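You operate a simulated robot arm through the tools that you are given. There is no shell and no other tool.

You run a simulated robot arm. Do the job below in one go: nothing can be reset, and whatever is moved stays where it is left.

JOB
Press the cube on the slide at HALF load and put it in the tray that the display names.
Fine: slide in, set the load knob, press GO, slide out again.

The check looks at the end state, three seconds after you hand in, the way a careful person would. Anything else that was tipped, shoved, dropped, spilled or broken makes it a failure.

ROBOT AND FRAMES
A 7-joint arm with a two-finger parallel gripper, fixed in place. Base frame: the origin is on the floor under the middle of its stand, x ahead of it, y to its left, z up; the work surface is at about z = 820. Units: mm, rad, N and s.
With the tool pointing down near the work surface it reaches from about 460 to 920 mm from the base axis. Its first joint turns from -2.007 to 2.007 rad. Payload 3.91 kg.
Tool frame: the origin (TCP) lies between the finger pads and is the grasp point; the fingertips stand 30 mm ahead of it; z points along the fingers, y is the line along which they close. The gripper opens to 110 mm. The fingers are 20 mm wide and 10 mm thick; the gripper's body (48 by 112 mm) begins 55 mm behind the TCP.
Orientation is told as [roll, pitch, yaw] about the base's x, y, z axes, in that order, counted from this pose: with the fingers straight down and closing along the base's y, the tool's x points along the base's -x, its y along +y and its z along -z.

CONTROLS
- The arm moves only by the tool servo_tool. Its argument "moves" is a list of rows, each a list of 6 numbers: the shift along the tool's x, y, z in mm, then the turn, a rotation vector about the tool's x, y, z in rad. In form: [[dx, dy, dz, rx, ry, rz], ...]. A call has 1 to 20 rows; each row shifts and turns the commanded pose from where the row before left it, along the tool's axes as they then stand. "gripper" is the finger opening in mm, from 0 to 110, set as the call begins (left out, the last holds). A row lasts 0.2 s, in which the tool goes at most 50 mm and 0.15 rad; a call with a longer step from one row to the next is refused whole, and so is a gripper value outside its range. Where a pose cannot be reached the arm comes as near as it can. A force on the tool above 40 N (or 10 N above the force at the start of the call, whichever is more), or a blocked arm, ends the call early, and 0.2 s more pass. The fingers move at their own pace (about 153 mm/s each) and stop on an object; they squeeze with about 43 N. The grip force told is the motor's: it shows also when the fingers shut on nothing. Time passes only in rows, and 0.2 s behind the last, so rows that do not move let the fingers close. It gives the time, the measured TCP pose, the force on the tool (base axes), the opening and the grip force at its end, in the units of the frame above (readings bear some noise), with the torque about the TCP (base axes, N m) and any sound that the robot's microphone picked up, and new pictures: "views" is both (left out), scene, wrist or none.
- Cameras (640 x 400 px; columns grow to the right, rows downward): "scene" is fixed at [399.5, -650.8, 1553.8]; the picture's right is [0.94, -0.34, 0.00], its down [-0.19, -0.51, -0.84] and it looks along [0.29, 0.79, -0.55] (base axes); focal length 312 px, centre (320, 200). "wrist" rides on the gripper at [72, 17, -103] in the tool frame; the picture's right is [-0.23, 0.97, 0.00], its down [-0.76, -0.18, -0.62] and it looks along [-0.61, -0.14, 0.78] (tool axes); focal length 222 px, centre (320, 200). There is no depth. A picture from a camera that has moved, and an enlarged one, comes with that camera's place and axes in the base frame and with its lens.
- raise_lower(by): slides the trunk up (or, below 0, down) by that many mm; the arm rides with it, the base frame stays. It gives what a move gives, with no picture.
- close_up(camera, box): a new picture of the part [left, top, right, bottom] of that camera's present view, enlarged. No time passes.
- close_job(): hands the job in; it is judged then, once.

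Places have to be worked out from the pictures, the camera data and where the tool is seen. Open the gripper and draw the arm clear of the work before you hand the job in, unless the task says otherwise.

The tools are called after "Request:" as name(argument=value, ...) on one line, values as JSON. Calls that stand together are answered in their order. servo_tool: Moves the arm, as the interface text tells. Its arguments: {"type":"object","properties":{"moves":{"type":"array","items":{"type":"array","items":{"type":"number"}}},"gripper":{"type":"number"},"views":{"type":"string","enum":["both","scene","wrist","none"]}},"required":["moves"]} The other tools are called the same way: raise_lower (by) moves the trunk up or down; close_up (camera, box) takes an enlarged picture of a part of a camera's view; close_job () hands the job in.

At the start:

```text
t: 0.0
eef_pos: [607.9, 273.6, 1138.8]
orientation: [0.001, -0.001, 0.0]
ft_force: [0.4, -0.6, -0.5]
moment: [0.0, 0.01, 0.03]
gripper_width: 110.1
finger_force: 0.0
trunk travel left (down, up): [-775.0, 215.0]
```

scene: 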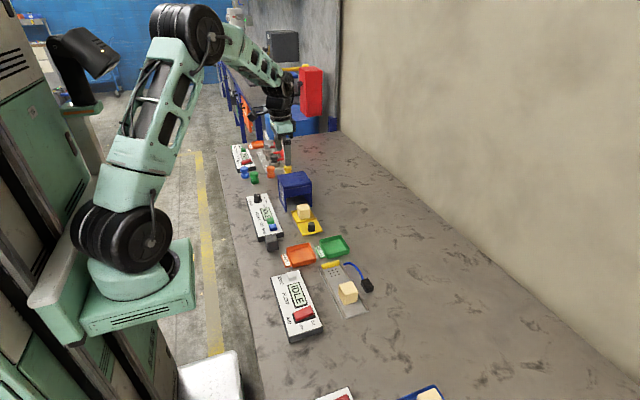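
wrist: 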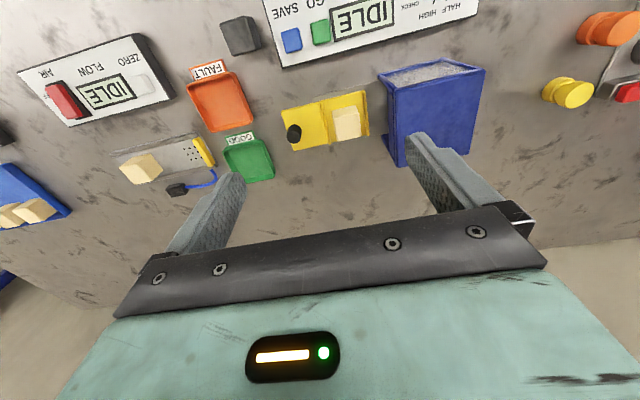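

I start by looking closer at the scene from both cameras to identify the press, slide, knob, buttons and trays.

Request:
close_up(camera="scene", box=[230, 170, 390, 270])

Request:
close_up(camera="scene", box=[250, 230, 410, 350])

Request:
close_up(camera="wrist", box=[160, 0, 500, 200])

Request:
close_up(camera="wrist", box=[0, 0, 320, 200])

Request:
close_up(camera="scene", box=[220, 120, 320, 190])

```text
4.00 times, centred on (310, 220) of scene
camera zoom: at [399.5, -650.8, 1553.8], right [0.94, -0.34, 0.0], down [-0.19, -0.51, -0.84], along [0.29, 0.79, -0.55], focal length 1246 px, centre (360, 120)
```

zoom: 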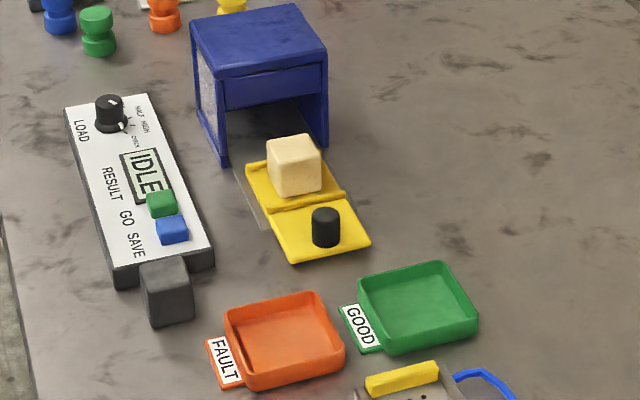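

```text
3.33 times, centred on (330, 290) of scene
camera zoom: at [399.5, -650.8, 1553.8], right [0.94, -0.34, 0.0], down [-0.19, -0.51, -0.84], along [0.29, 0.79, -0.55], focal length 1039 px, centre (287, -100)
```

zoom: 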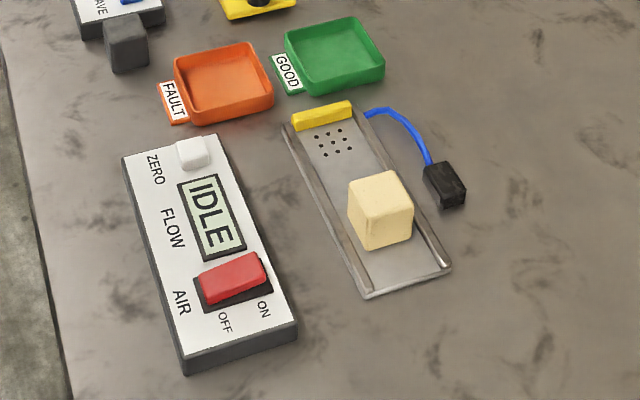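

```text
1.88 times, centred on (330, 100) of wrist
camera zoom: at [535.4, 290.4, 1240.4], right [0.23, 0.97, 0.0], down [0.76, -0.18, 0.62], along [0.61, -0.14, -0.78], focal length 418 px, centre (301, 388)
```

zoom: 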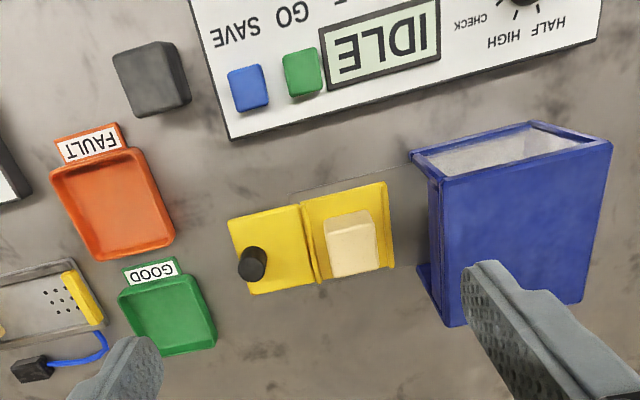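

```text
2.00 times, centred on (160, 100) of wrist
camera zoom: at [535.4, 290.4, 1240.4], right [0.23, 0.97, 0.0], down [0.76, -0.18, 0.62], along [0.61, -0.14, -0.78], focal length 444 px, centre (640, 400)
```

zoom: 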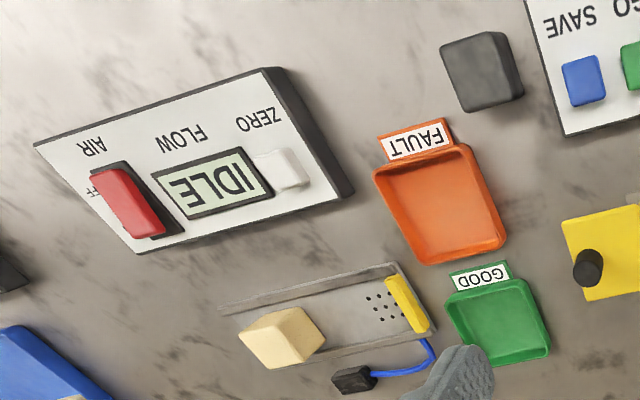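

```text
5.71 times, centred on (270, 155) of scene
camera zoom: at [399.5, -650.8, 1553.8], right [0.94, -0.34, 0.0], down [-0.19, -0.51, -0.84], along [0.29, 0.79, -0.55], focal length 1781 px, centre (606, 457)
```

zoom: 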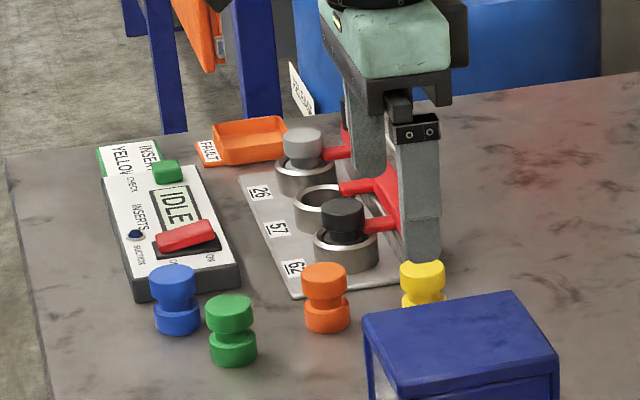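

The press is the blue box at about x 630–735, y>372; the slide with the cube is around (680, 297), its black handle around (684, 217). The panel's LOAD knob is at about (528, 439), GO at about (547, 282). I move to get a better wrist view of the panel.

Request:
servo_tool(moves=[[27, 26, 22, 0, 0, 0], [27, 26, 22, 0, 0, 0], [27, 26, 22, 0, 0, 0], [27, 26, 22, 0, 0, 0]])

```text
t: 1.0
eef_pos: [500.1, 378.3, 1049.8]
orientation: [0.0, -0.002, -0.001]
ft_force: [0.3, -1.1, 0.9]
moment: [0.05, 0.07, -0.01]
gripper_width: 110.0
finger_force: 0.0
trunk travel left (down, up): [-775.0, 215.0]
camera wrist: at [427.9, 394.1, 1152.0], right [0.23, 0.97, 0.0], down [0.76, -0.18, 0.62], along [0.61, -0.14, -0.78], focal length 222 px, centre (320, 200)
```

scene: 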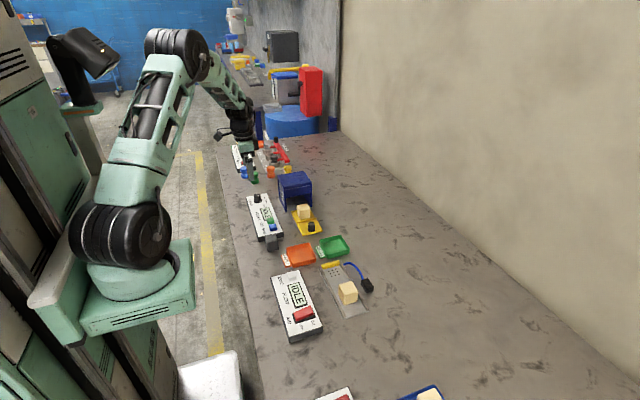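
wrist: 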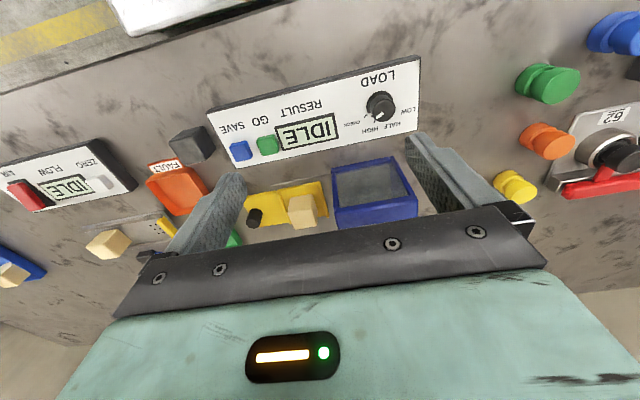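

I look closely at the knob and the panel labels.

Request:
close_up(camera="wrist", box=[335, 60, 435, 140])

Request:
close_up(camera="wrist", box=[200, 60, 440, 240])

Request:
close_up(camera="scene", box=[240, 185, 290, 255])

```text
5.00 times, centred on (385, 100) of wrist
camera zoom: at [427.9, 394.1, 1152.0], right [0.23, 0.97, 0.0], down [0.76, -0.18, 0.62], along [0.61, -0.14, -0.78], focal length 1111 px, centre (-5, 700)
```

zoom: 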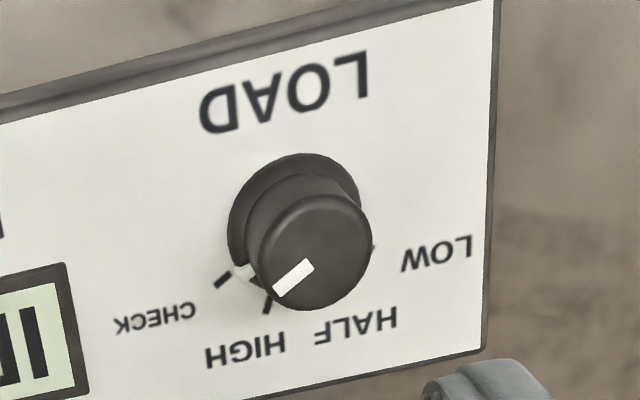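

```text
2.22 times, centred on (320, 150) of wrist
camera zoom: at [427.9, 394.1, 1152.0], right [0.23, 0.97, 0.0], down [0.76, -0.18, 0.62], along [0.61, -0.14, -0.78], focal length 494 px, centre (320, 311)
```

zoom: 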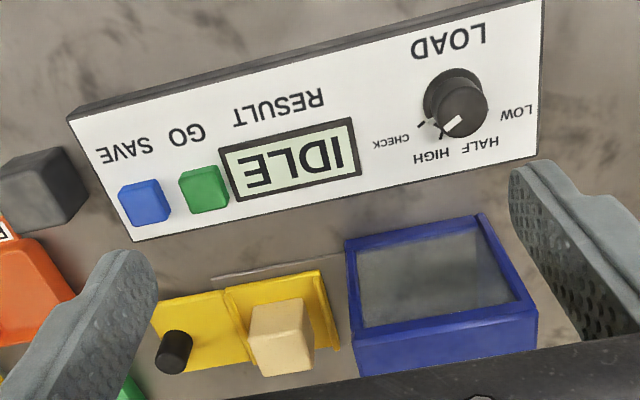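

```text
5.71 times, centred on (265, 220) of scene
camera zoom: at [399.5, -650.8, 1553.8], right [0.94, -0.34, 0.0], down [-0.19, -0.51, -0.84], along [0.29, 0.79, -0.55], focal length 1781 px, centre (634, 86)
```

zoom: 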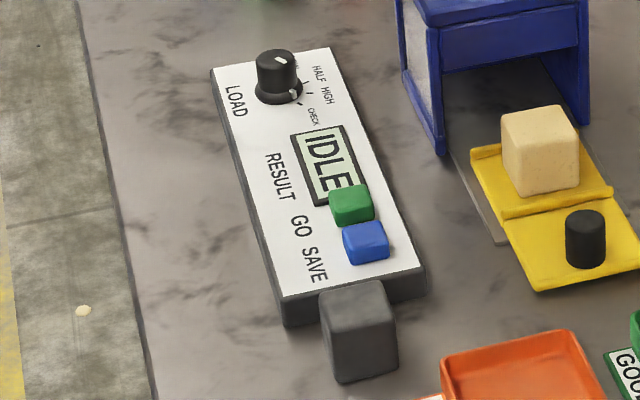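

The knob has LOW, HALF, HIGH and CHECK, and its mark appears to be at or near CHECK. I move so the wrist camera sits straight above the knob to read the angles undistorted.

Request:
servo_tool(moves=[[-33.7, 18.7, 10, 0, 0, 0], [-33.7, 18.7, 10, 0, 0, 0], [-33.7, 18.7, 10, 0, 0, 0]], views="wrist")

Request:
close_up(camera="wrist", box=[270, 0, 370, 70])

```text
t: 1.8
eef_pos: [602.1, 432.8, 1021.4]
orientation: [0.0, -0.002, -0.001]
ft_force: [-0.6, 0.4, 0.3]
moment: [-0.01, -0.06, 0.02]
gripper_width: 109.8
finger_force: 0.0
trunk travel left (down, up): [-775.0, 215.0]
camera wrist: at [528.9, 449.6, 1123.1], right [0.23, 0.97, 0.0], down [0.76, -0.18, 0.63], along [0.61, -0.14, -0.78], focal length 222 px, centre (320, 200)
```

wrist: 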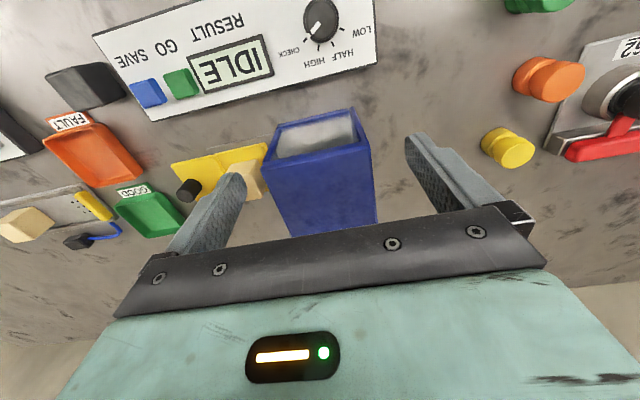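

```text
5.71 times, centred on (320, 35) of wrist
camera zoom: at [528.9, 449.6, 1123.1], right [0.23, 0.97, 0.0], down [0.76, -0.18, 0.63], along [0.61, -0.14, -0.78], focal length 1269 px, centre (320, 1143)
```

zoom: 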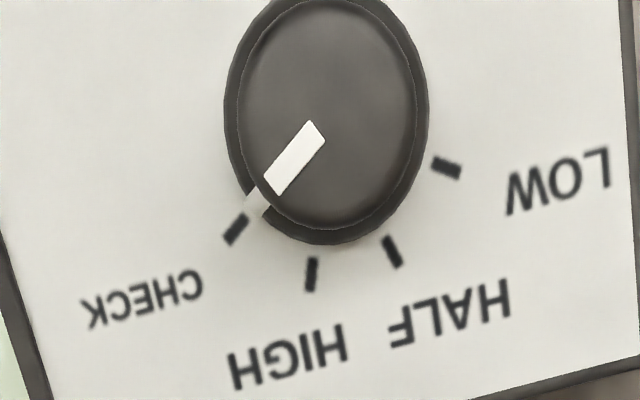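

Reading the ticks from above gives CHECK −60°, HIGH −20°, HALF +20°, LOW +60° about a knob centre near (528.4, 451). The pointer is at CHECK, so it needs +80° (counter-clockwise). First I look at the slide with the tool yawed 90°, camera on the −y side.

Request:
servo_tool(moves=[[-24.75, -36, 0, 0, 0, 0], [-24.75, -36, 0, 0, 0, 0], [-24.75, -36, 0, 0, 0, 0], [-24.75, -36, 0, 0, 0, 0], [0, 0, 0, 0, 0, -0.1428], [0, 0, 0, 0, 0, -0.1428], [0, 0, 0, 0, 0, -0.1428], [0, 0, 0, 0, 0, -0.1428], [0, 0, 0, 0, 0, -0.1428], [0, 0, 0, 0, 0, -0.1428], [0, 0, 0, 0, 0, -0.1428], [0, 0, 0, 0, 0, -0.1428], [0, 0, 0, 0, 0, -0.1428], [0, 0, 0, 0, 0, -0.1428], [0, 0, 0, 0, 0, -0.1428]])

Request:
close_up(camera="wrist", box=[220, 0, 420, 125])

```text
t: 5.0
eef_pos: [700.6, 290.5, 1020.0]
orientation: [-0.002, 0.0, 1.573]
ft_force: [0.7, 0.3, 0.1]
moment: [0.0, 0.01, 0.0]
gripper_width: 110.2
finger_force: 0.1
trunk travel left (down, up): [-775.0, 215.0]
camera wrist: at [683.4, 216.7, 1122.6], right [-0.97, 0.23, 0.0], down [0.18, 0.76, 0.62], along [0.14, 0.61, -0.78], focal length 222 px, centre (320, 200)
```

scene: 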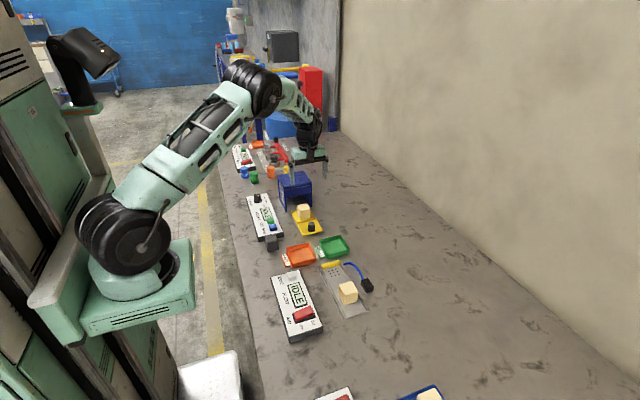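
wrist: 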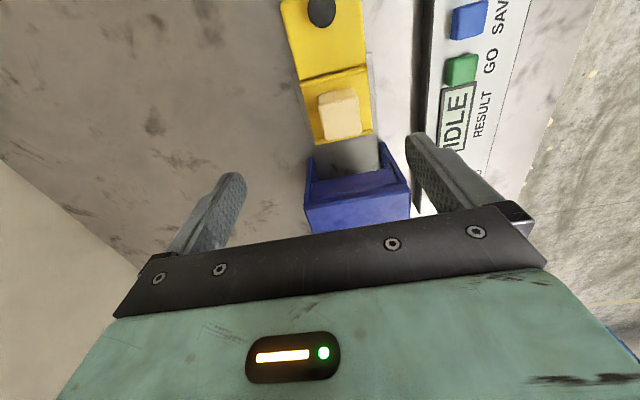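

```text
3.20 times, centred on (320, 62) of wrist
camera zoom: at [683.4, 216.7, 1122.6], right [-0.97, 0.23, 0.0], down [0.18, 0.76, 0.62], along [0.14, 0.61, -0.78], focal length 711 px, centre (320, 640)
```

zoom: 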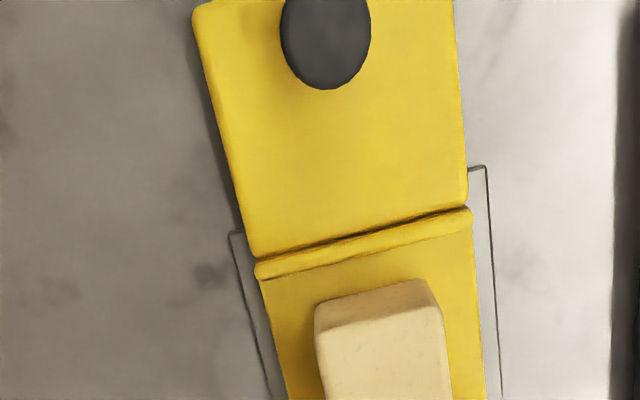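

Handle top centre computes to about (680.5, 208.8), top z≈862, diameter ≈25 mm; the slide runs nearly along +y. I move above the handle with a 60 mm opening and check alignment before going down.

Request:
servo_tool(moves=[[40.85, 10.15, 0, 0, 0, 0], [40.85, 10.15, 0, 0, 0, 0], [0, 0, 33, 0, 0, 0], [0, 0, 33, 0, 0, 0], [0, 0, 30, 0, 0, 0]], gripper=60)

Request:
close_up(camera="wrist", box=[200, 40, 440, 190])

Request:
close_up(camera="scene", box=[250, 150, 370, 250])

```text
t: 6.2
eef_pos: [681.0, 207.3, 923.4]
orientation: [-0.003, 0.0, 1.567]
ft_force: [0.0, -0.5, 0.1]
moment: [0.01, -0.04, 0.01]
gripper_width: 60.2
finger_force: 0.0
trunk travel left (down, up): [-775.0, 215.0]
camera wrist: at [662.9, 134.8, 1026.6], right [-0.97, 0.23, 0.0], down [0.18, 0.76, 0.62], along [0.14, 0.61, -0.78], focal length 222 px, centre (320, 200)
```

scene: 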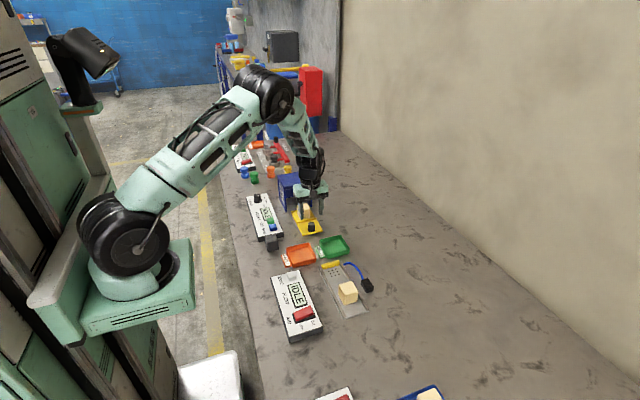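
wrist: 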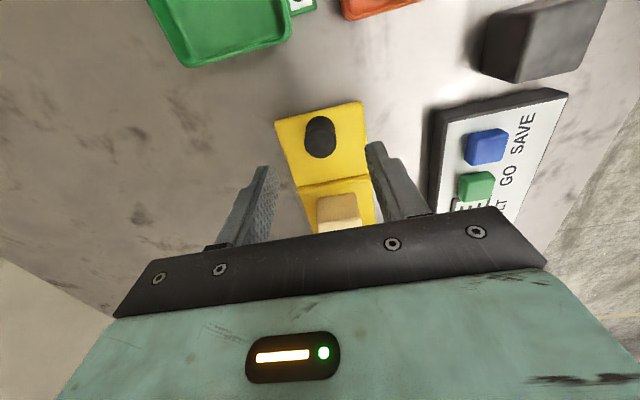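

```text
2.67 times, centred on (320, 115) of wrist
camera zoom: at [662.9, 134.8, 1026.6], right [-0.97, 0.23, 0.0], down [0.18, 0.76, 0.62], along [0.14, 0.61, -0.78], focal length 592 px, centre (320, 427)
```

zoom: 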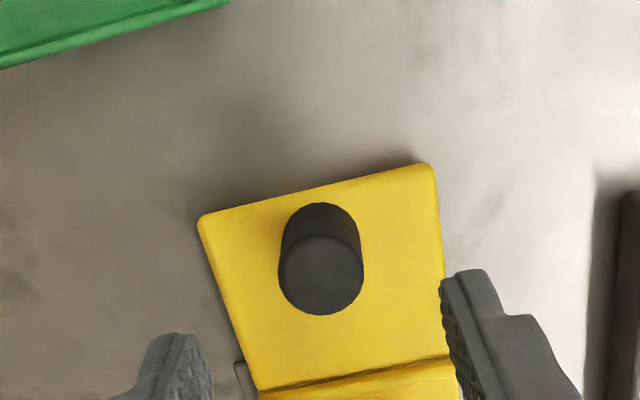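

```text
4.00 times, centred on (310, 200) of scene
camera zoom: at [399.5, -650.8, 1553.8], right [0.94, -0.34, 0.0], down [-0.19, -0.51, -0.84], along [0.29, 0.79, -0.55], focal length 1246 px, centre (360, 200)
```

zoom: 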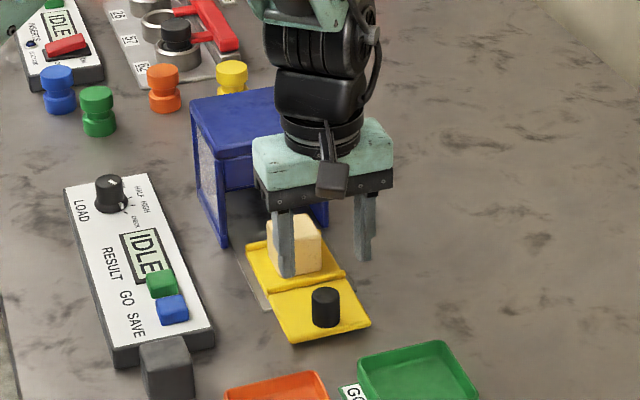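

The handle sits almost under the TCP: about (679.8, 208), 1 mm off in x. I go down to z≈872 so the fingertips stay above the plate, then close on the handle.

Request:
servo_tool(moves=[[0, 1.2, 17, 0, 0, 0], [0, 0, 17, 0, 0, 0], [0, 0, 17, 0, 0, 0], [0, 0, 0, 0, 0, 0]], gripper=60)

Request:
close_up(camera="scene", box=[270, 170, 350, 245])

```text
t: 7.2
eef_pos: [679.3, 208.3, 874.2]
orientation: [-0.002, 0.0, 1.57]
ft_force: [-0.2, 0.0, -0.7]
moment: [0.0, 0.01, 0.0]
gripper_width: 60.0
finger_force: 0.0
trunk travel left (down, up): [-775.0, 215.0]
camera wrist: at [661.8, 135.2, 976.2], right [-0.97, 0.23, 0.0], down [0.18, 0.76, 0.62], along [0.14, 0.61, -0.78], focal length 222 px, centre (320, 200)
```

scene: 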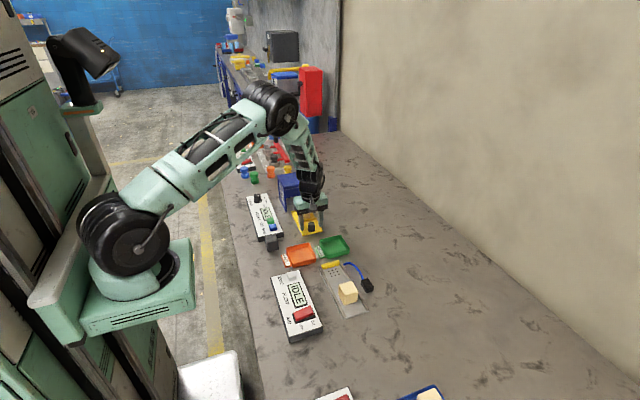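
wrist: 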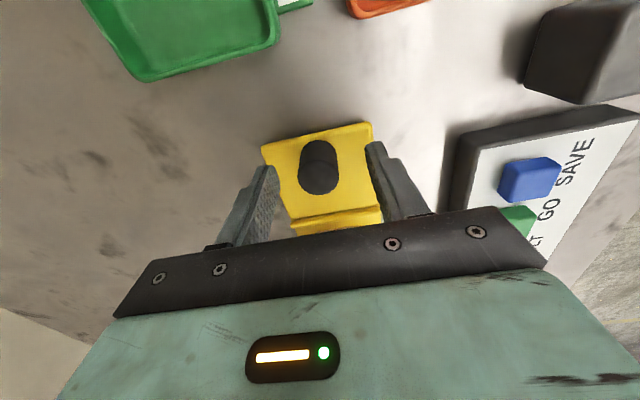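

```text
5.33 times, centred on (310, 208) of scene
camera zoom: at [399.5, -650.8, 1553.8], right [0.94, -0.34, 0.0], down [-0.19, -0.51, -0.84], along [0.29, 0.79, -0.55], focal length 1662 px, centre (373, 160)
```

zoom: 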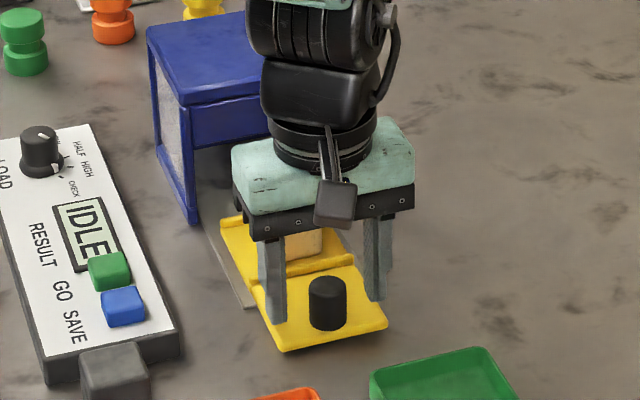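

The handle stands centred between the fingers, so I close on it.

Request:
servo_tool(moves=[[0, 0, 0, 0, 0, 0], [0, 0, 0, 0, 0, 0], [0, 0, 0, 0, 0, 0]], gripper=15, views="none")

```text
t: 8.0
eef_pos: [679.7, 208.6, 874.1]
orientation: [-0.003, 0.001, 1.57]
ft_force: [10.3, 1.4, -2.9]
moment: [0.22, 0.19, -0.02]
gripper_width: 25.2
finger_force: 44.6
trunk travel left (down, up): [-775.0, 215.0]
```

Grip holds at 25.2 mm. I push the slide in gently along +y and watch the force.

Request:
servo_tool(moves=[[-6, -0.2, 0, 0, 0, 0], [-6, -0.2, 0, 0, 0, 0], [-6, -0.2, 0, 0, 0, 0], [-6, -0.2, 0, 0, 0, 0], [-6, -0.2, 0, 0, 0, 0]], views="both")

```text
t: 9.2
eef_pos: [680.3, 238.1, 873.0]
orientation: [-0.003, 0.0, 1.57]
ft_force: [9.6, 0.3, 9.8]
moment: [-0.49, 0.22, 0.07]
gripper_width: 25.2
finger_force: 45.1
trunk travel left (down, up): [-775.0, 215.0]
camera wrist: at [663.0, 165.3, 976.2], right [-0.97, 0.23, 0.0], down [0.18, 0.76, 0.62], along [0.14, 0.61, -0.78], focal length 222 px, centre (320, 200)
```

scene: 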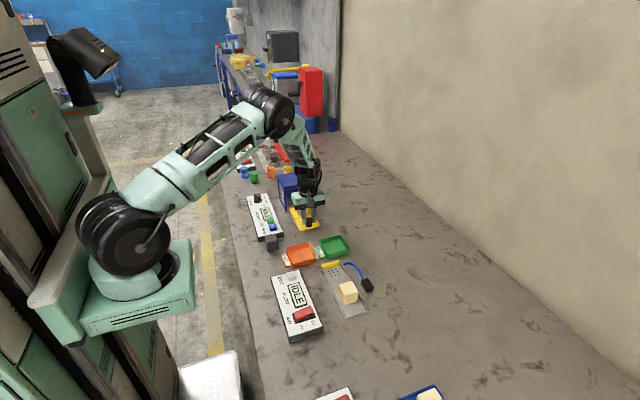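
wrist: 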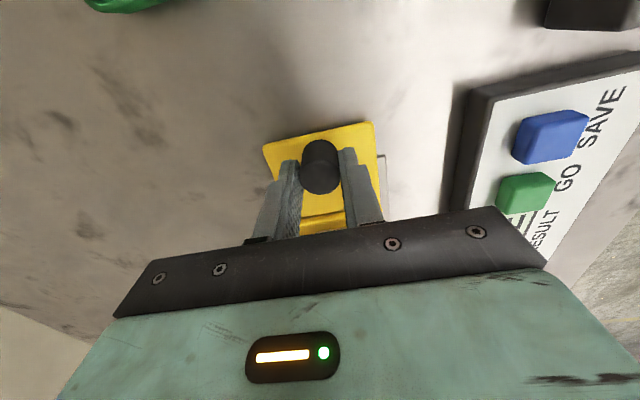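

The slide moves freely with almost no y force. I continue inward in small rows with a slight x and z relief.

Request:
servo_tool(moves=[[-6, -0.9, -0.5, 0, 0, 0], [-6, -0.2, 0, 0, 0, 0], [-6, -0.2, 0, 0, 0, 0], [-6, -0.2, 0, 0, 0, 0], [-6, -0.2, 0, 0, 0, 0], [-6, -0.2, 0, 0, 0, 0], [-6, -0.2, 0, 0, 0, 0]], views="both")

Request:
close_up(camera="scene", box=[250, 150, 350, 245])

```text
t: 10.8
eef_pos: [679.5, 279.7, 873.4]
orientation: [0.0, 0.0, 1.571]
ft_force: [-11.8, 0.1, 10.1]
moment: [-0.08, -0.11, -0.07]
gripper_width: 25.4
finger_force: 44.7
trunk travel left (down, up): [-775.0, 215.0]
camera wrist: at [663.2, 207.3, 976.3], right [-0.97, 0.23, 0.0], down [0.18, 0.76, 0.62], along [0.14, 0.61, -0.78], focal length 222 px, centre (320, 200)
```

scene: 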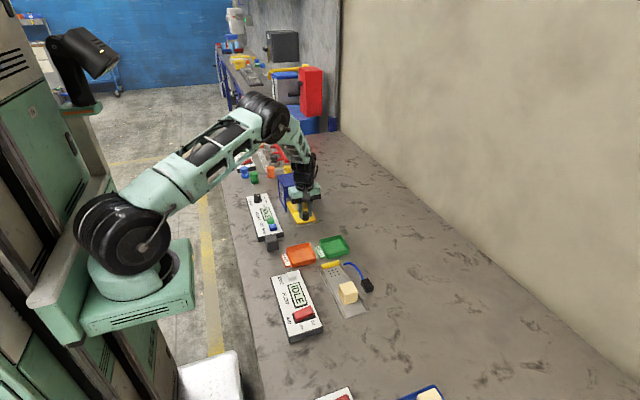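
wrist: 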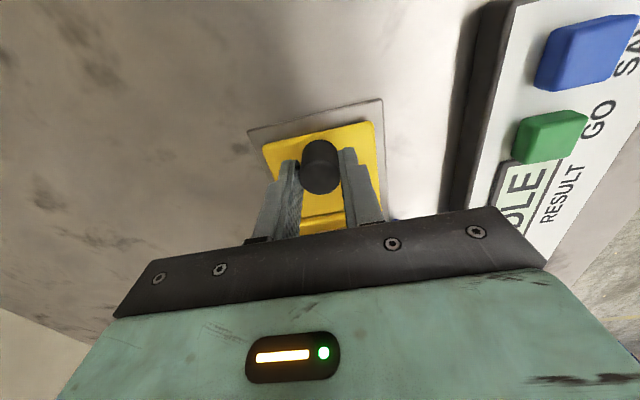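

```text
4.21 times, centred on (300, 198) of scene
camera zoom: at [399.5, -650.8, 1553.8], right [0.94, -0.34, 0.0], down [-0.19, -0.51, -0.84], along [0.29, 0.79, -0.55], focal length 1312 px, centre (404, 210)
```

zoom: 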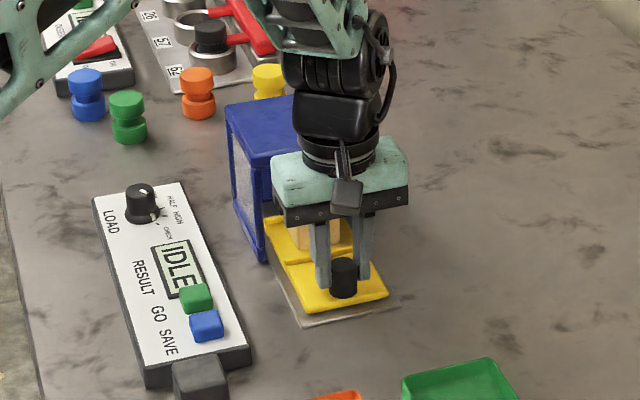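

The lateral force flipped sign, so the slide really runs straight along y at x≈679.8. I relieve x and keep pushing to the stop.

Request:
servo_tool(moves=[[-5, 1.3, -0.3, 0, 0, 0], [-5, 0, 0, 0, 0, 0], [-5, 0, 0, 0, 0, 0], [-5, 0, 0, 0, 0, 0], [-5, 0, 0, 0, 0, 0], [-5, 0, 0, 0, 0, 0]], views="both")

Request:
close_up(camera="scene", box=[250, 150, 350, 245])

```text
t: 12.2
eef_pos: [680.5, 310.7, 873.4]
orientation: [-0.002, 0.001, 1.571]
ft_force: [-10.4, 0.3, 0.3]
moment: [-0.33, 0.68, 0.04]
gripper_width: 25.5
finger_force: 44.9
trunk travel left (down, up): [-775.0, 215.0]
camera wrist: at [663.2, 237.2, 976.3], right [-0.97, 0.23, 0.0], down [0.18, 0.76, 0.62], along [0.14, 0.61, -0.78], focal length 222 px, centre (320, 200)
```

scene: 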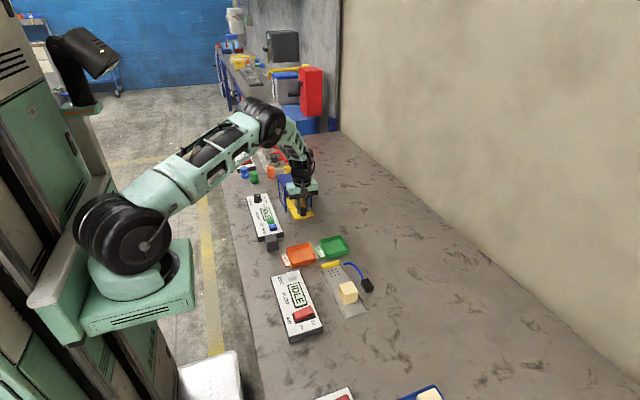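
wrist: 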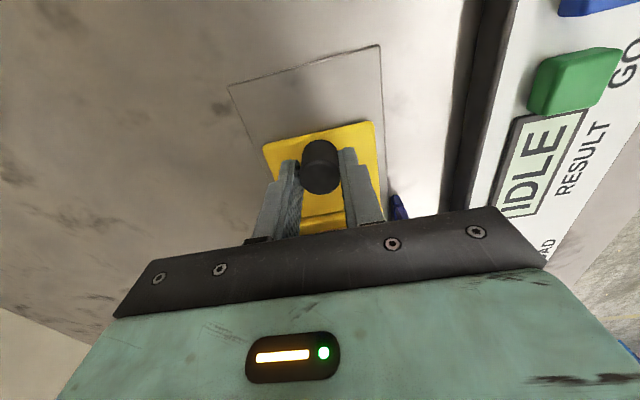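

```text
4.21 times, centred on (300, 198) of scene
camera zoom: at [399.5, -650.8, 1553.8], right [0.94, -0.34, 0.0], down [-0.19, -0.51, -0.84], along [0.29, 0.79, -0.55], focal length 1312 px, centre (404, 210)
```

zoom: 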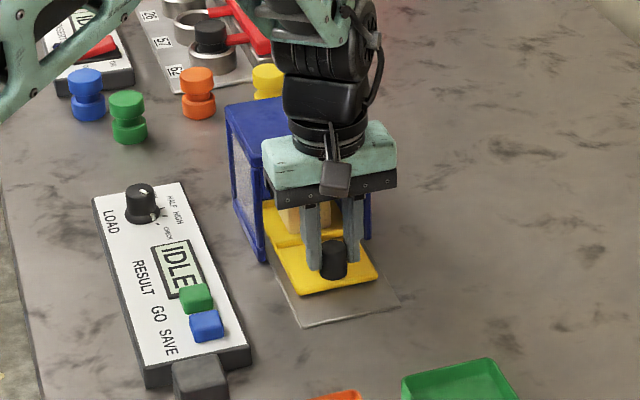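

No stop reached yet (y force ≈0). I keep going with smaller steps.

Request:
servo_tool(moves=[[-4, 0.5, 0, 0, 0, 0], [-4, 0, 0, 0, 0, 0], [-4, 0, 0, 0, 0, 0], [-4, 0, 0, 0, 0, 0], [-4, 0, 0, 0, 0, 0]], views="both")

Request:
close_up(camera="scene", box=[250, 150, 350, 245])

```text
t: 13.4
eef_pos: [680.3, 322.2, 874.3]
orientation: [0.004, 0.011, 1.57]
ft_force: [-11.2, -21.1, 14.2]
moment: [2.44, -0.09, 0.69]
gripper_width: 25.4
finger_force: 45.4
trunk travel left (down, up): [-775.0, 215.0]
stopped in row 5: the force on the tool passed its limit at 45 N (the readings are from after the stop); the commanded pose is now the measured one
camera wrist: at [663.5, 249.9, 977.1], right [-0.97, 0.23, 0.0], down [0.18, 0.77, 0.61], along [0.14, 0.6, -0.79], focal length 222 px, centre (320, 200)
```

scene: 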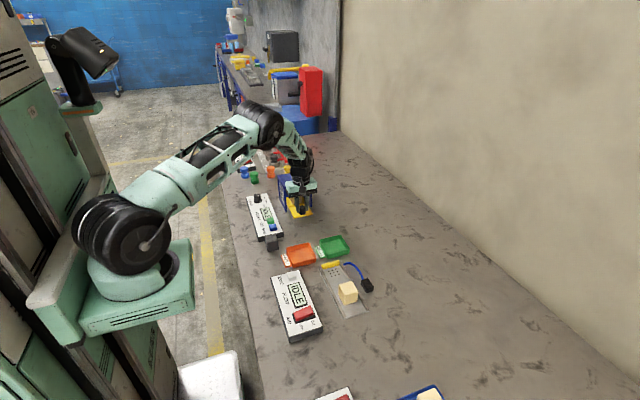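
wrist: 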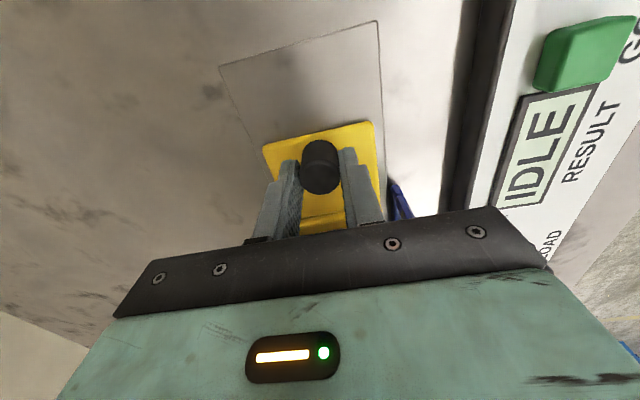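

```text
4.21 times, centred on (300, 198) of scene
camera zoom: at [399.5, -650.8, 1553.8], right [0.94, -0.34, 0.0], down [-0.19, -0.51, -0.84], along [0.29, 0.79, -0.55], focal length 1312 px, centre (404, 210)
```

zoom: 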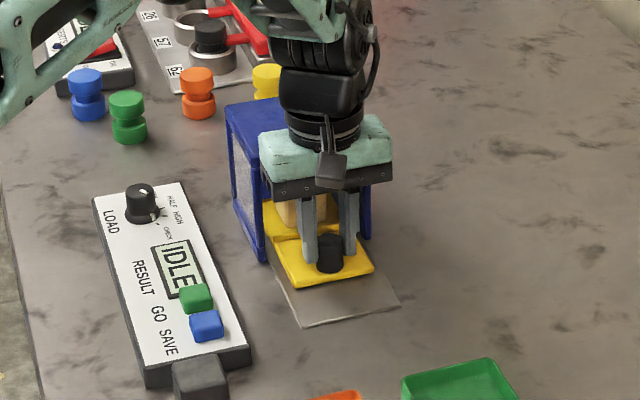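

The push stopped at y≈322 with 45 N; the moment suggests it might be either the end stop or the gripper body near the press front. I release the handle, back off and rise to look.

Request:
servo_tool(moves=[[0, 0, 0, 0, 0, 0], [0, 0, 0, 0, 0, 0], [0, 0, 0, 0, 0, 0]], gripper=50, views="none")

```text
t: 14.2
eef_pos: [681.5, 322.7, 873.1]
orientation: [0.002, 0.009, 1.566]
ft_force: [-2.0, -25.5, 7.5]
moment: [2.1, -0.04, 0.54]
gripper_width: 50.1
finger_force: 0.1
trunk travel left (down, up): [-775.0, 215.0]
```

Even released, the tool still feels −25 N in y: the gripper body is touching the press front, so the slide isn't at its own stop. I back off in −y immediately, then rise to look.

Request:
servo_tool(moves=[[4, 0, 0, 0, 0, 0], [6, 0, 0, 0, 0, 0], [0, 0, -20, 0, 0, 0], [10, 0, -30, 0, 0, 0], [40, 0, -20, 0, 0, 0], [40, 0, 0, 0, 0, 0]], gripper=50, views="both")

Request:
close_up(camera="wrist", box=[220, 40, 460, 190])

Request:
close_up(camera="scene", box=[250, 150, 350, 245])

```text
t: 15.6
eef_pos: [681.1, 225.6, 944.3]
orientation: [0.0, 0.008, 1.568]
ft_force: [0.9, 0.2, -0.2]
moment: [-0.03, -0.02, 0.01]
gripper_width: 50.0
finger_force: 0.1
trunk travel left (down, up): [-775.0, 215.0]
camera wrist: at [663.4, 153.1, 1046.5], right [-0.97, 0.23, 0.0], down [0.18, 0.77, 0.62], along [0.14, 0.6, -0.79], focal length 222 px, centre (320, 200)
```

scene: 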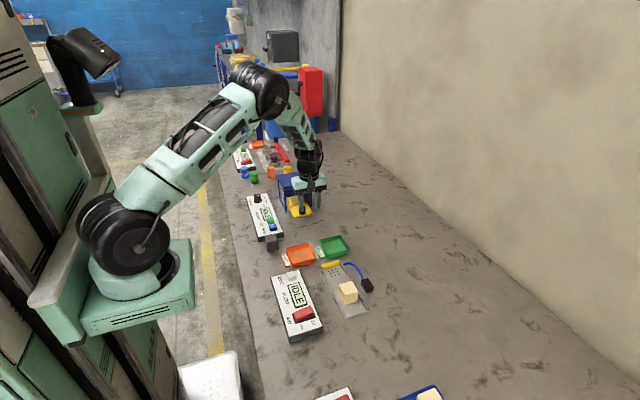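
wrist: 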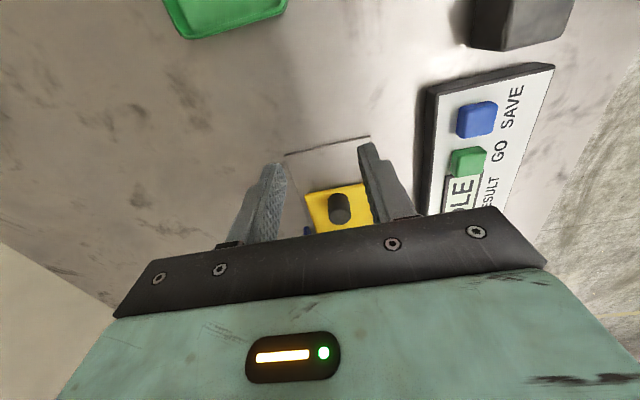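

```text
2.67 times, centred on (340, 115) of wrist
camera zoom: at [663.4, 153.1, 1046.5], right [-0.97, 0.23, 0.0], down [0.18, 0.77, 0.62], along [0.14, 0.6, -0.79], focal length 592 px, centre (267, 427)
```

zoom: 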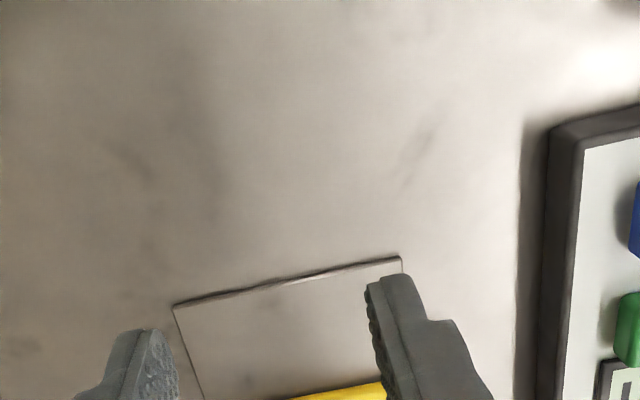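

```text
4.21 times, centred on (300, 198) of scene
camera zoom: at [399.5, -650.8, 1553.8], right [0.94, -0.34, 0.0], down [-0.19, -0.51, -0.84], along [0.29, 0.79, -0.55], focal length 1312 px, centre (404, 210)
```

zoom: 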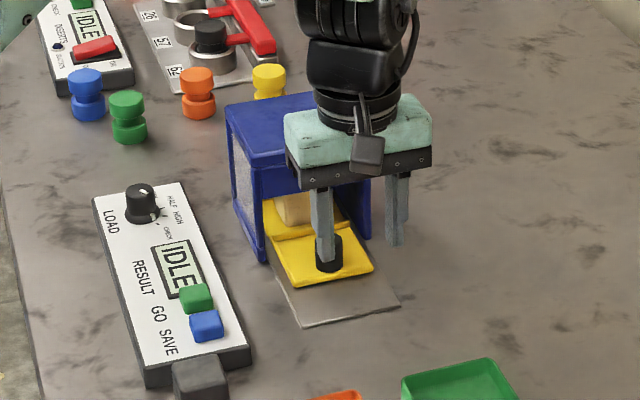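

The press hasn't moved and the slide stands with the handle at y≈322. I close the fingers, correct the small tilt, and come down behind the handle (−y side) to push it with the fingertips.

Request:
servo_tool(moves=[[-25, 0, 0, 0.008, 0, 0], [-25, 0, 0, 0, 0, 0], [0, 0, 24, 0, 0, 0], [0, 0, 24, 0, 0, 0], [0, 0, 22, 0, 0, 0], [0, 0, 0, 0, 0, 0]], gripper=0, views="both")

Request:
close_up(camera="scene", box=[250, 150, 350, 245])

```text
t: 17.0
eef_pos: [682.7, 274.1, 873.3]
orientation: [-0.007, 0.007, 1.568]
ft_force: [0.3, -0.2, -0.9]
moment: [0.02, 0.03, -0.03]
gripper_width: 0.2
finger_force: 37.6
trunk travel left (down, up): [-775.0, 215.0]
camera wrist: at [663.9, 202.1, 975.9], right [-0.97, 0.23, -0.01], down [0.17, 0.77, 0.62], along [0.15, 0.6, -0.79], focal length 222 px, centre (320, 200)
```

scene: 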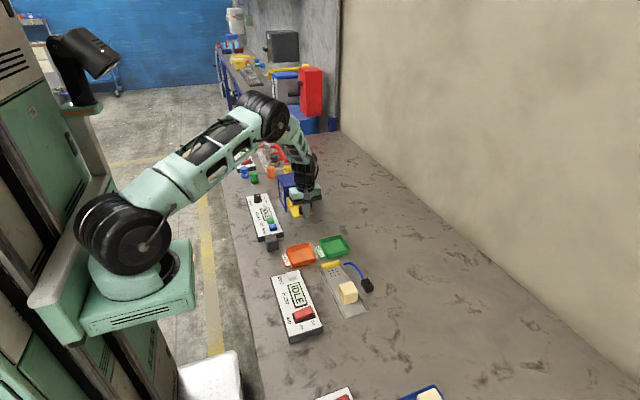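
wrist: 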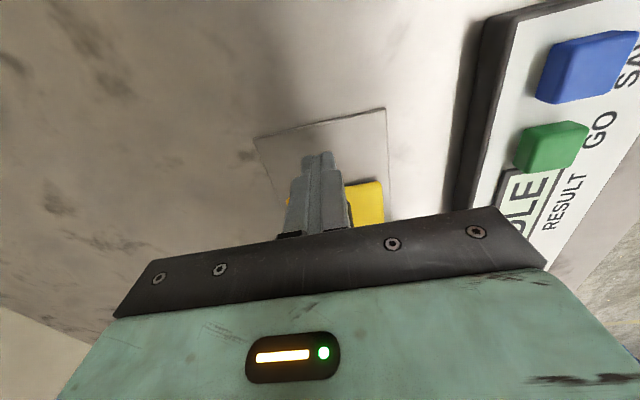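

```text
4.21 times, centred on (300, 198) of scene
camera zoom: at [399.5, -650.8, 1553.8], right [0.94, -0.34, 0.0], down [-0.19, -0.51, -0.84], along [0.29, 0.79, -0.55], focal length 1312 px, centre (404, 210)
```

zoom: 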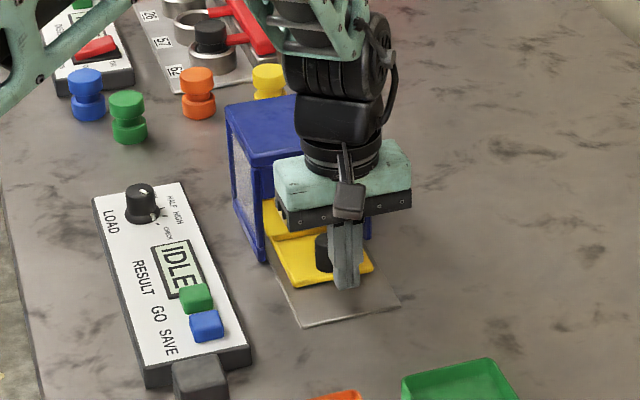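

The fingertips are lined up behind the handle. I fix the slight tilt, shift 2 mm in x, and push forward in small steps until a stop is felt.

Request:
servo_tool(moves=[[-5, 2, 0, -0.007, -0.007, 0], [-5, 0, 0, 0, 0, 0], [-5, 0, 0, 0, 0, 0], [-5, 0, 0, 0, 0, 0], [-4, 0, 0, 0, 0, 0], [-3, 0, 0, 0, 0, 0]], gripper=0, views="scene")

```text
t: 18.4
eef_pos: [678.6, 300.8, 873.1]
orientation: [0.001, 0.003, 1.568]
ft_force: [-0.8, -2.8, 1.1]
moment: [0.01, 0.0, 0.01]
gripper_width: 0.0
finger_force: 37.9
trunk travel left (down, up): [-775.0, 215.0]
```

scene: 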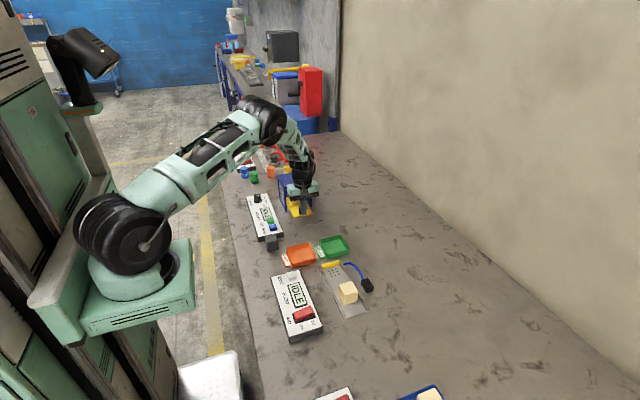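

Contact with the handle is just starting (−2.8 N). I continue in 2 mm steps.

Request:
servo_tool(moves=[[-2, 0, 0, 0, 0, 0], [-2, 0, 0, 0, 0, 0], [-2, 0, 0, 0, 0, 0], [-2, 0, 0, 0, 0, 0]], gripper=0, views="none")

```text
t: 19.2
eef_pos: [680.5, 300.5, 870.8]
orientation: [0.004, 0.013, 1.567]
ft_force: [-1.5, -11.1, 2.8]
moment: [-0.05, -0.07, 0.01]
gripper_width: 0.0
finger_force: 38.0
trunk travel left (down, up): [-775.0, 215.0]
stopped in row 4: the force on the tool passed its limit at 43 N (the readings are from after the stop); the commanded pose is now the measured one
```

Pushing again stalls at once with the handle at y≈323 and only fingertip contact, so the slide is fully in. I back off, rise, and turn the tool back to yaw 0 for the knob, checking the panel.

Request:
servo_tool(moves=[[10, 0, 0, 0, 0, 0], [0, 0, -40, 0.004, -0.013, 0], [0, 0, -40, 0, 0, 0], [0, 0, -40, 0, 0, 0], [0, 0, -40, 0, 0, 0], [0, 0, 0, 0, 0, 0.1427], [0, 0, 0, 0, 0, 0.1427], [0, 0, 0, 0, 0, 0.1427], [0, 0, 0, 0, 0, 0.1427], [0, 0, 0, 0, 0, 0.1427], [0, 0, 0, 0, 0, 0.1427], [0, 0, 0, 0, 0, 0.1427], [0, 0, 0, 0, 0, 0.1427], [0, 0, 0, 0, 0, 0.1427], [0, 0, 0, 0, 0, 0.1427], [0, 0, 0, 0, 0, 0.1427]], gripper=60, views="both")

Request:
close_up(camera="scene", box=[240, 160, 360, 245])

Request:
close_up(camera="wrist", box=[200, 0, 440, 150])

```text
t: 22.6
eef_pos: [680.6, 293.9, 1030.8]
orientation: [0.003, 0.0, -0.007]
ft_force: [0.4, -0.4, 0.4]
moment: [-0.01, -0.02, 0.02]
gripper_width: 60.1
finger_force: 0.0
trunk travel left (down, up): [-775.0, 215.0]
camera wrist: at [607.9, 309.9, 1134.0], right [0.23, 0.97, 0.0], down [0.76, -0.18, 0.62], along [0.61, -0.14, -0.78], focal length 222 px, centre (320, 200)
```

scene: 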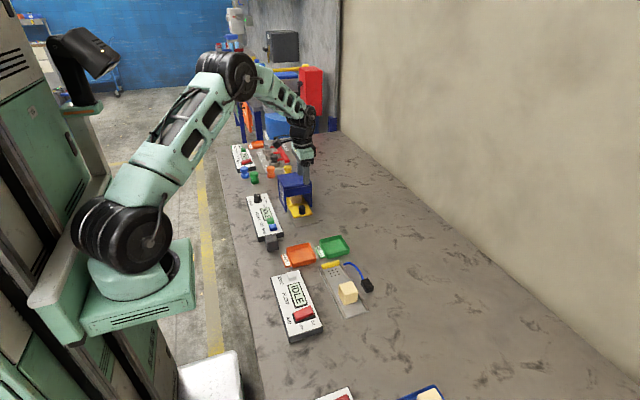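
wrist: 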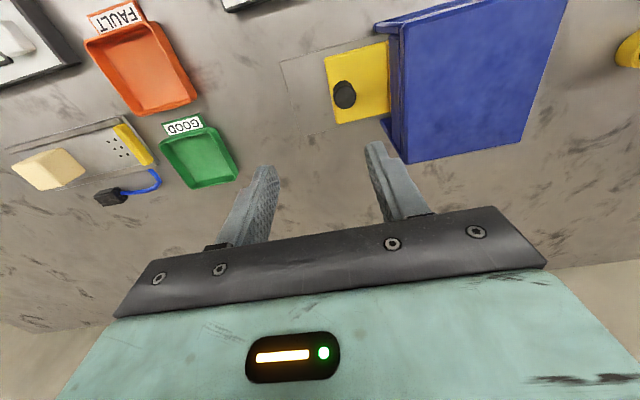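

```text
4.71 times, centred on (300, 202) of scene
camera zoom: at [399.5, -650.8, 1553.8], right [0.94, -0.34, 0.0], down [-0.19, -0.51, -0.84], along [0.29, 0.79, -0.55], focal length 1466 px, centre (414, 188)
```

zoom: 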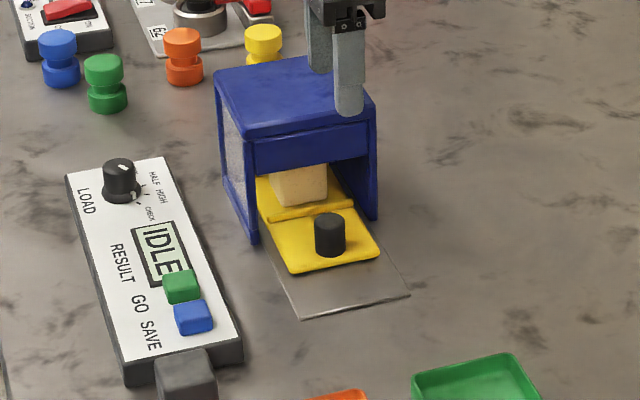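

```text
2.67 times, centred on (320, 75) of wrist
camera zoom: at [607.9, 309.9, 1134.0], right [0.23, 0.97, 0.0], down [0.76, -0.18, 0.62], along [0.61, -0.14, -0.78], focal length 592 px, centre (320, 533)
```

zoom: 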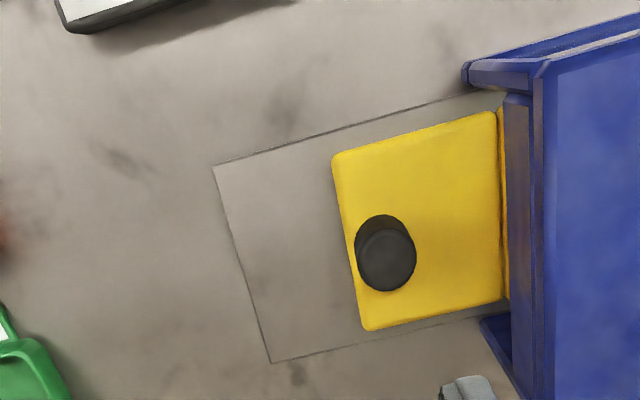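

The cube is well inside the press now, press unmoved. I move above the LOAD knob (528.4, 451) at yaw 0, stopping with fingertips well above it to check alignment.

Request:
servo_tool(moves=[[30.4, 31.4, 0, 0, 0, -0.006], [30.4, 31.4, 0, 0, 0, 0], [30.4, 31.4, 0, 0, 0, 0], [30.4, 31.4, 0, 0, 0, 0], [30.4, 31.4, 0, 0, 0, 0], [0, 0, 32, 0, 0, 0], [0, 0, 32, 0, 0, 0], [0, 0, 32, 0, 0, 0], [0, 0, 0, 0, 0, 0]], gripper=60, views="both")

Request:
close_up(camera="wrist", box=[220, 80, 420, 205])

Request:
close_up(camera="scene", box=[230, 150, 310, 225])

```text
t: 24.6
eef_pos: [528.2, 450.1, 935.3]
orientation: [0.003, 0.0, 0.001]
ft_force: [-0.7, 0.6, 0.7]
moment: [0.04, -0.02, 0.01]
gripper_width: 60.0
finger_force: 0.1
trunk travel left (down, up): [-775.0, 215.0]
camera wrist: at [455.9, 465.9, 1037.5], right [0.23, 0.97, 0.0], down [0.76, -0.18, 0.62], along [0.61, -0.14, -0.78], focal length 222 px, centre (320, 200)
```

scene: 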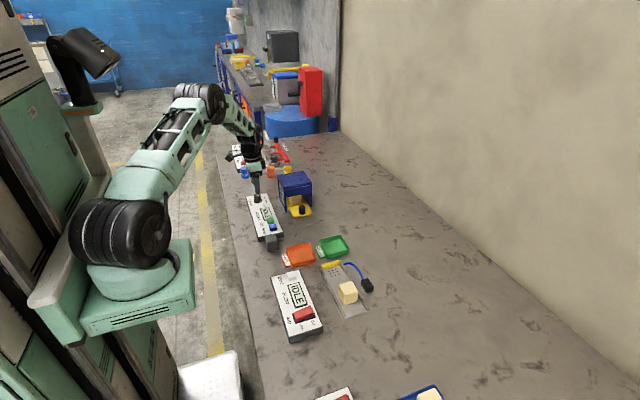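
wrist: 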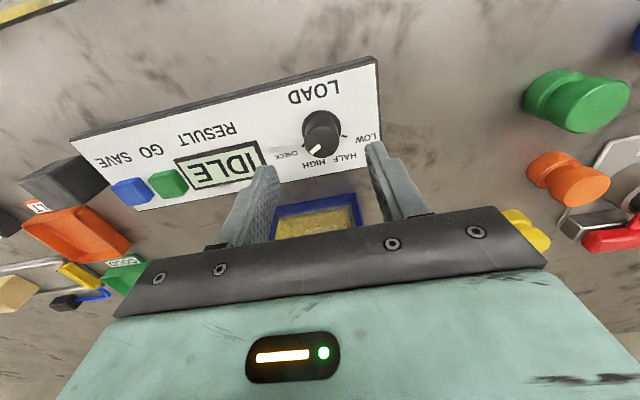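

```text
3.20 times, centred on (320, 142) of wrist
camera zoom: at [455.9, 465.9, 1037.5], right [0.23, 0.97, 0.0], down [0.76, -0.18, 0.62], along [0.61, -0.14, -0.78], focal length 711 px, centre (320, 384)
```

zoom: 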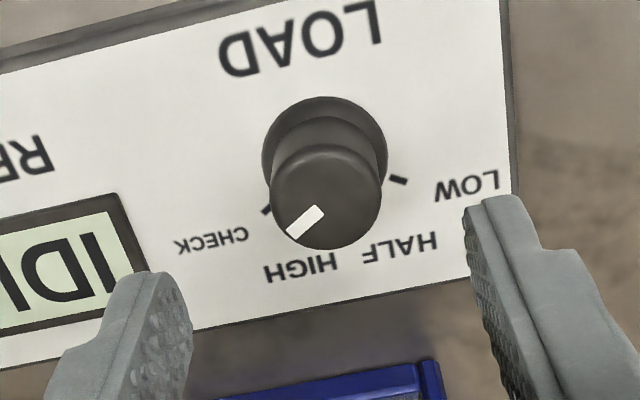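

```text
5.33 times, centred on (270, 188) of scene
camera zoom: at [399.5, -650.8, 1553.8], right [0.94, -0.34, 0.0], down [-0.19, -0.51, -0.84], along [0.29, 0.79, -0.55], focal length 1662 px, centre (587, 267)
```

zoom: 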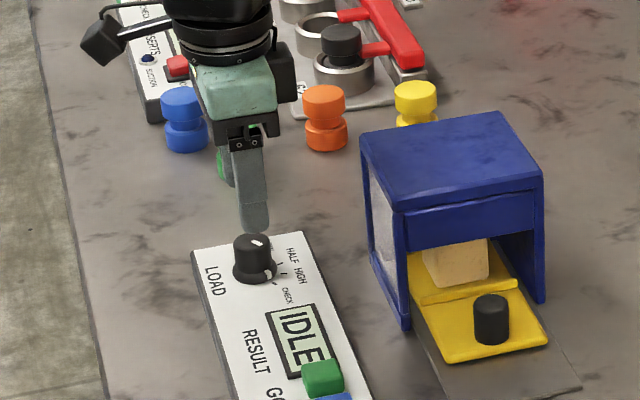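

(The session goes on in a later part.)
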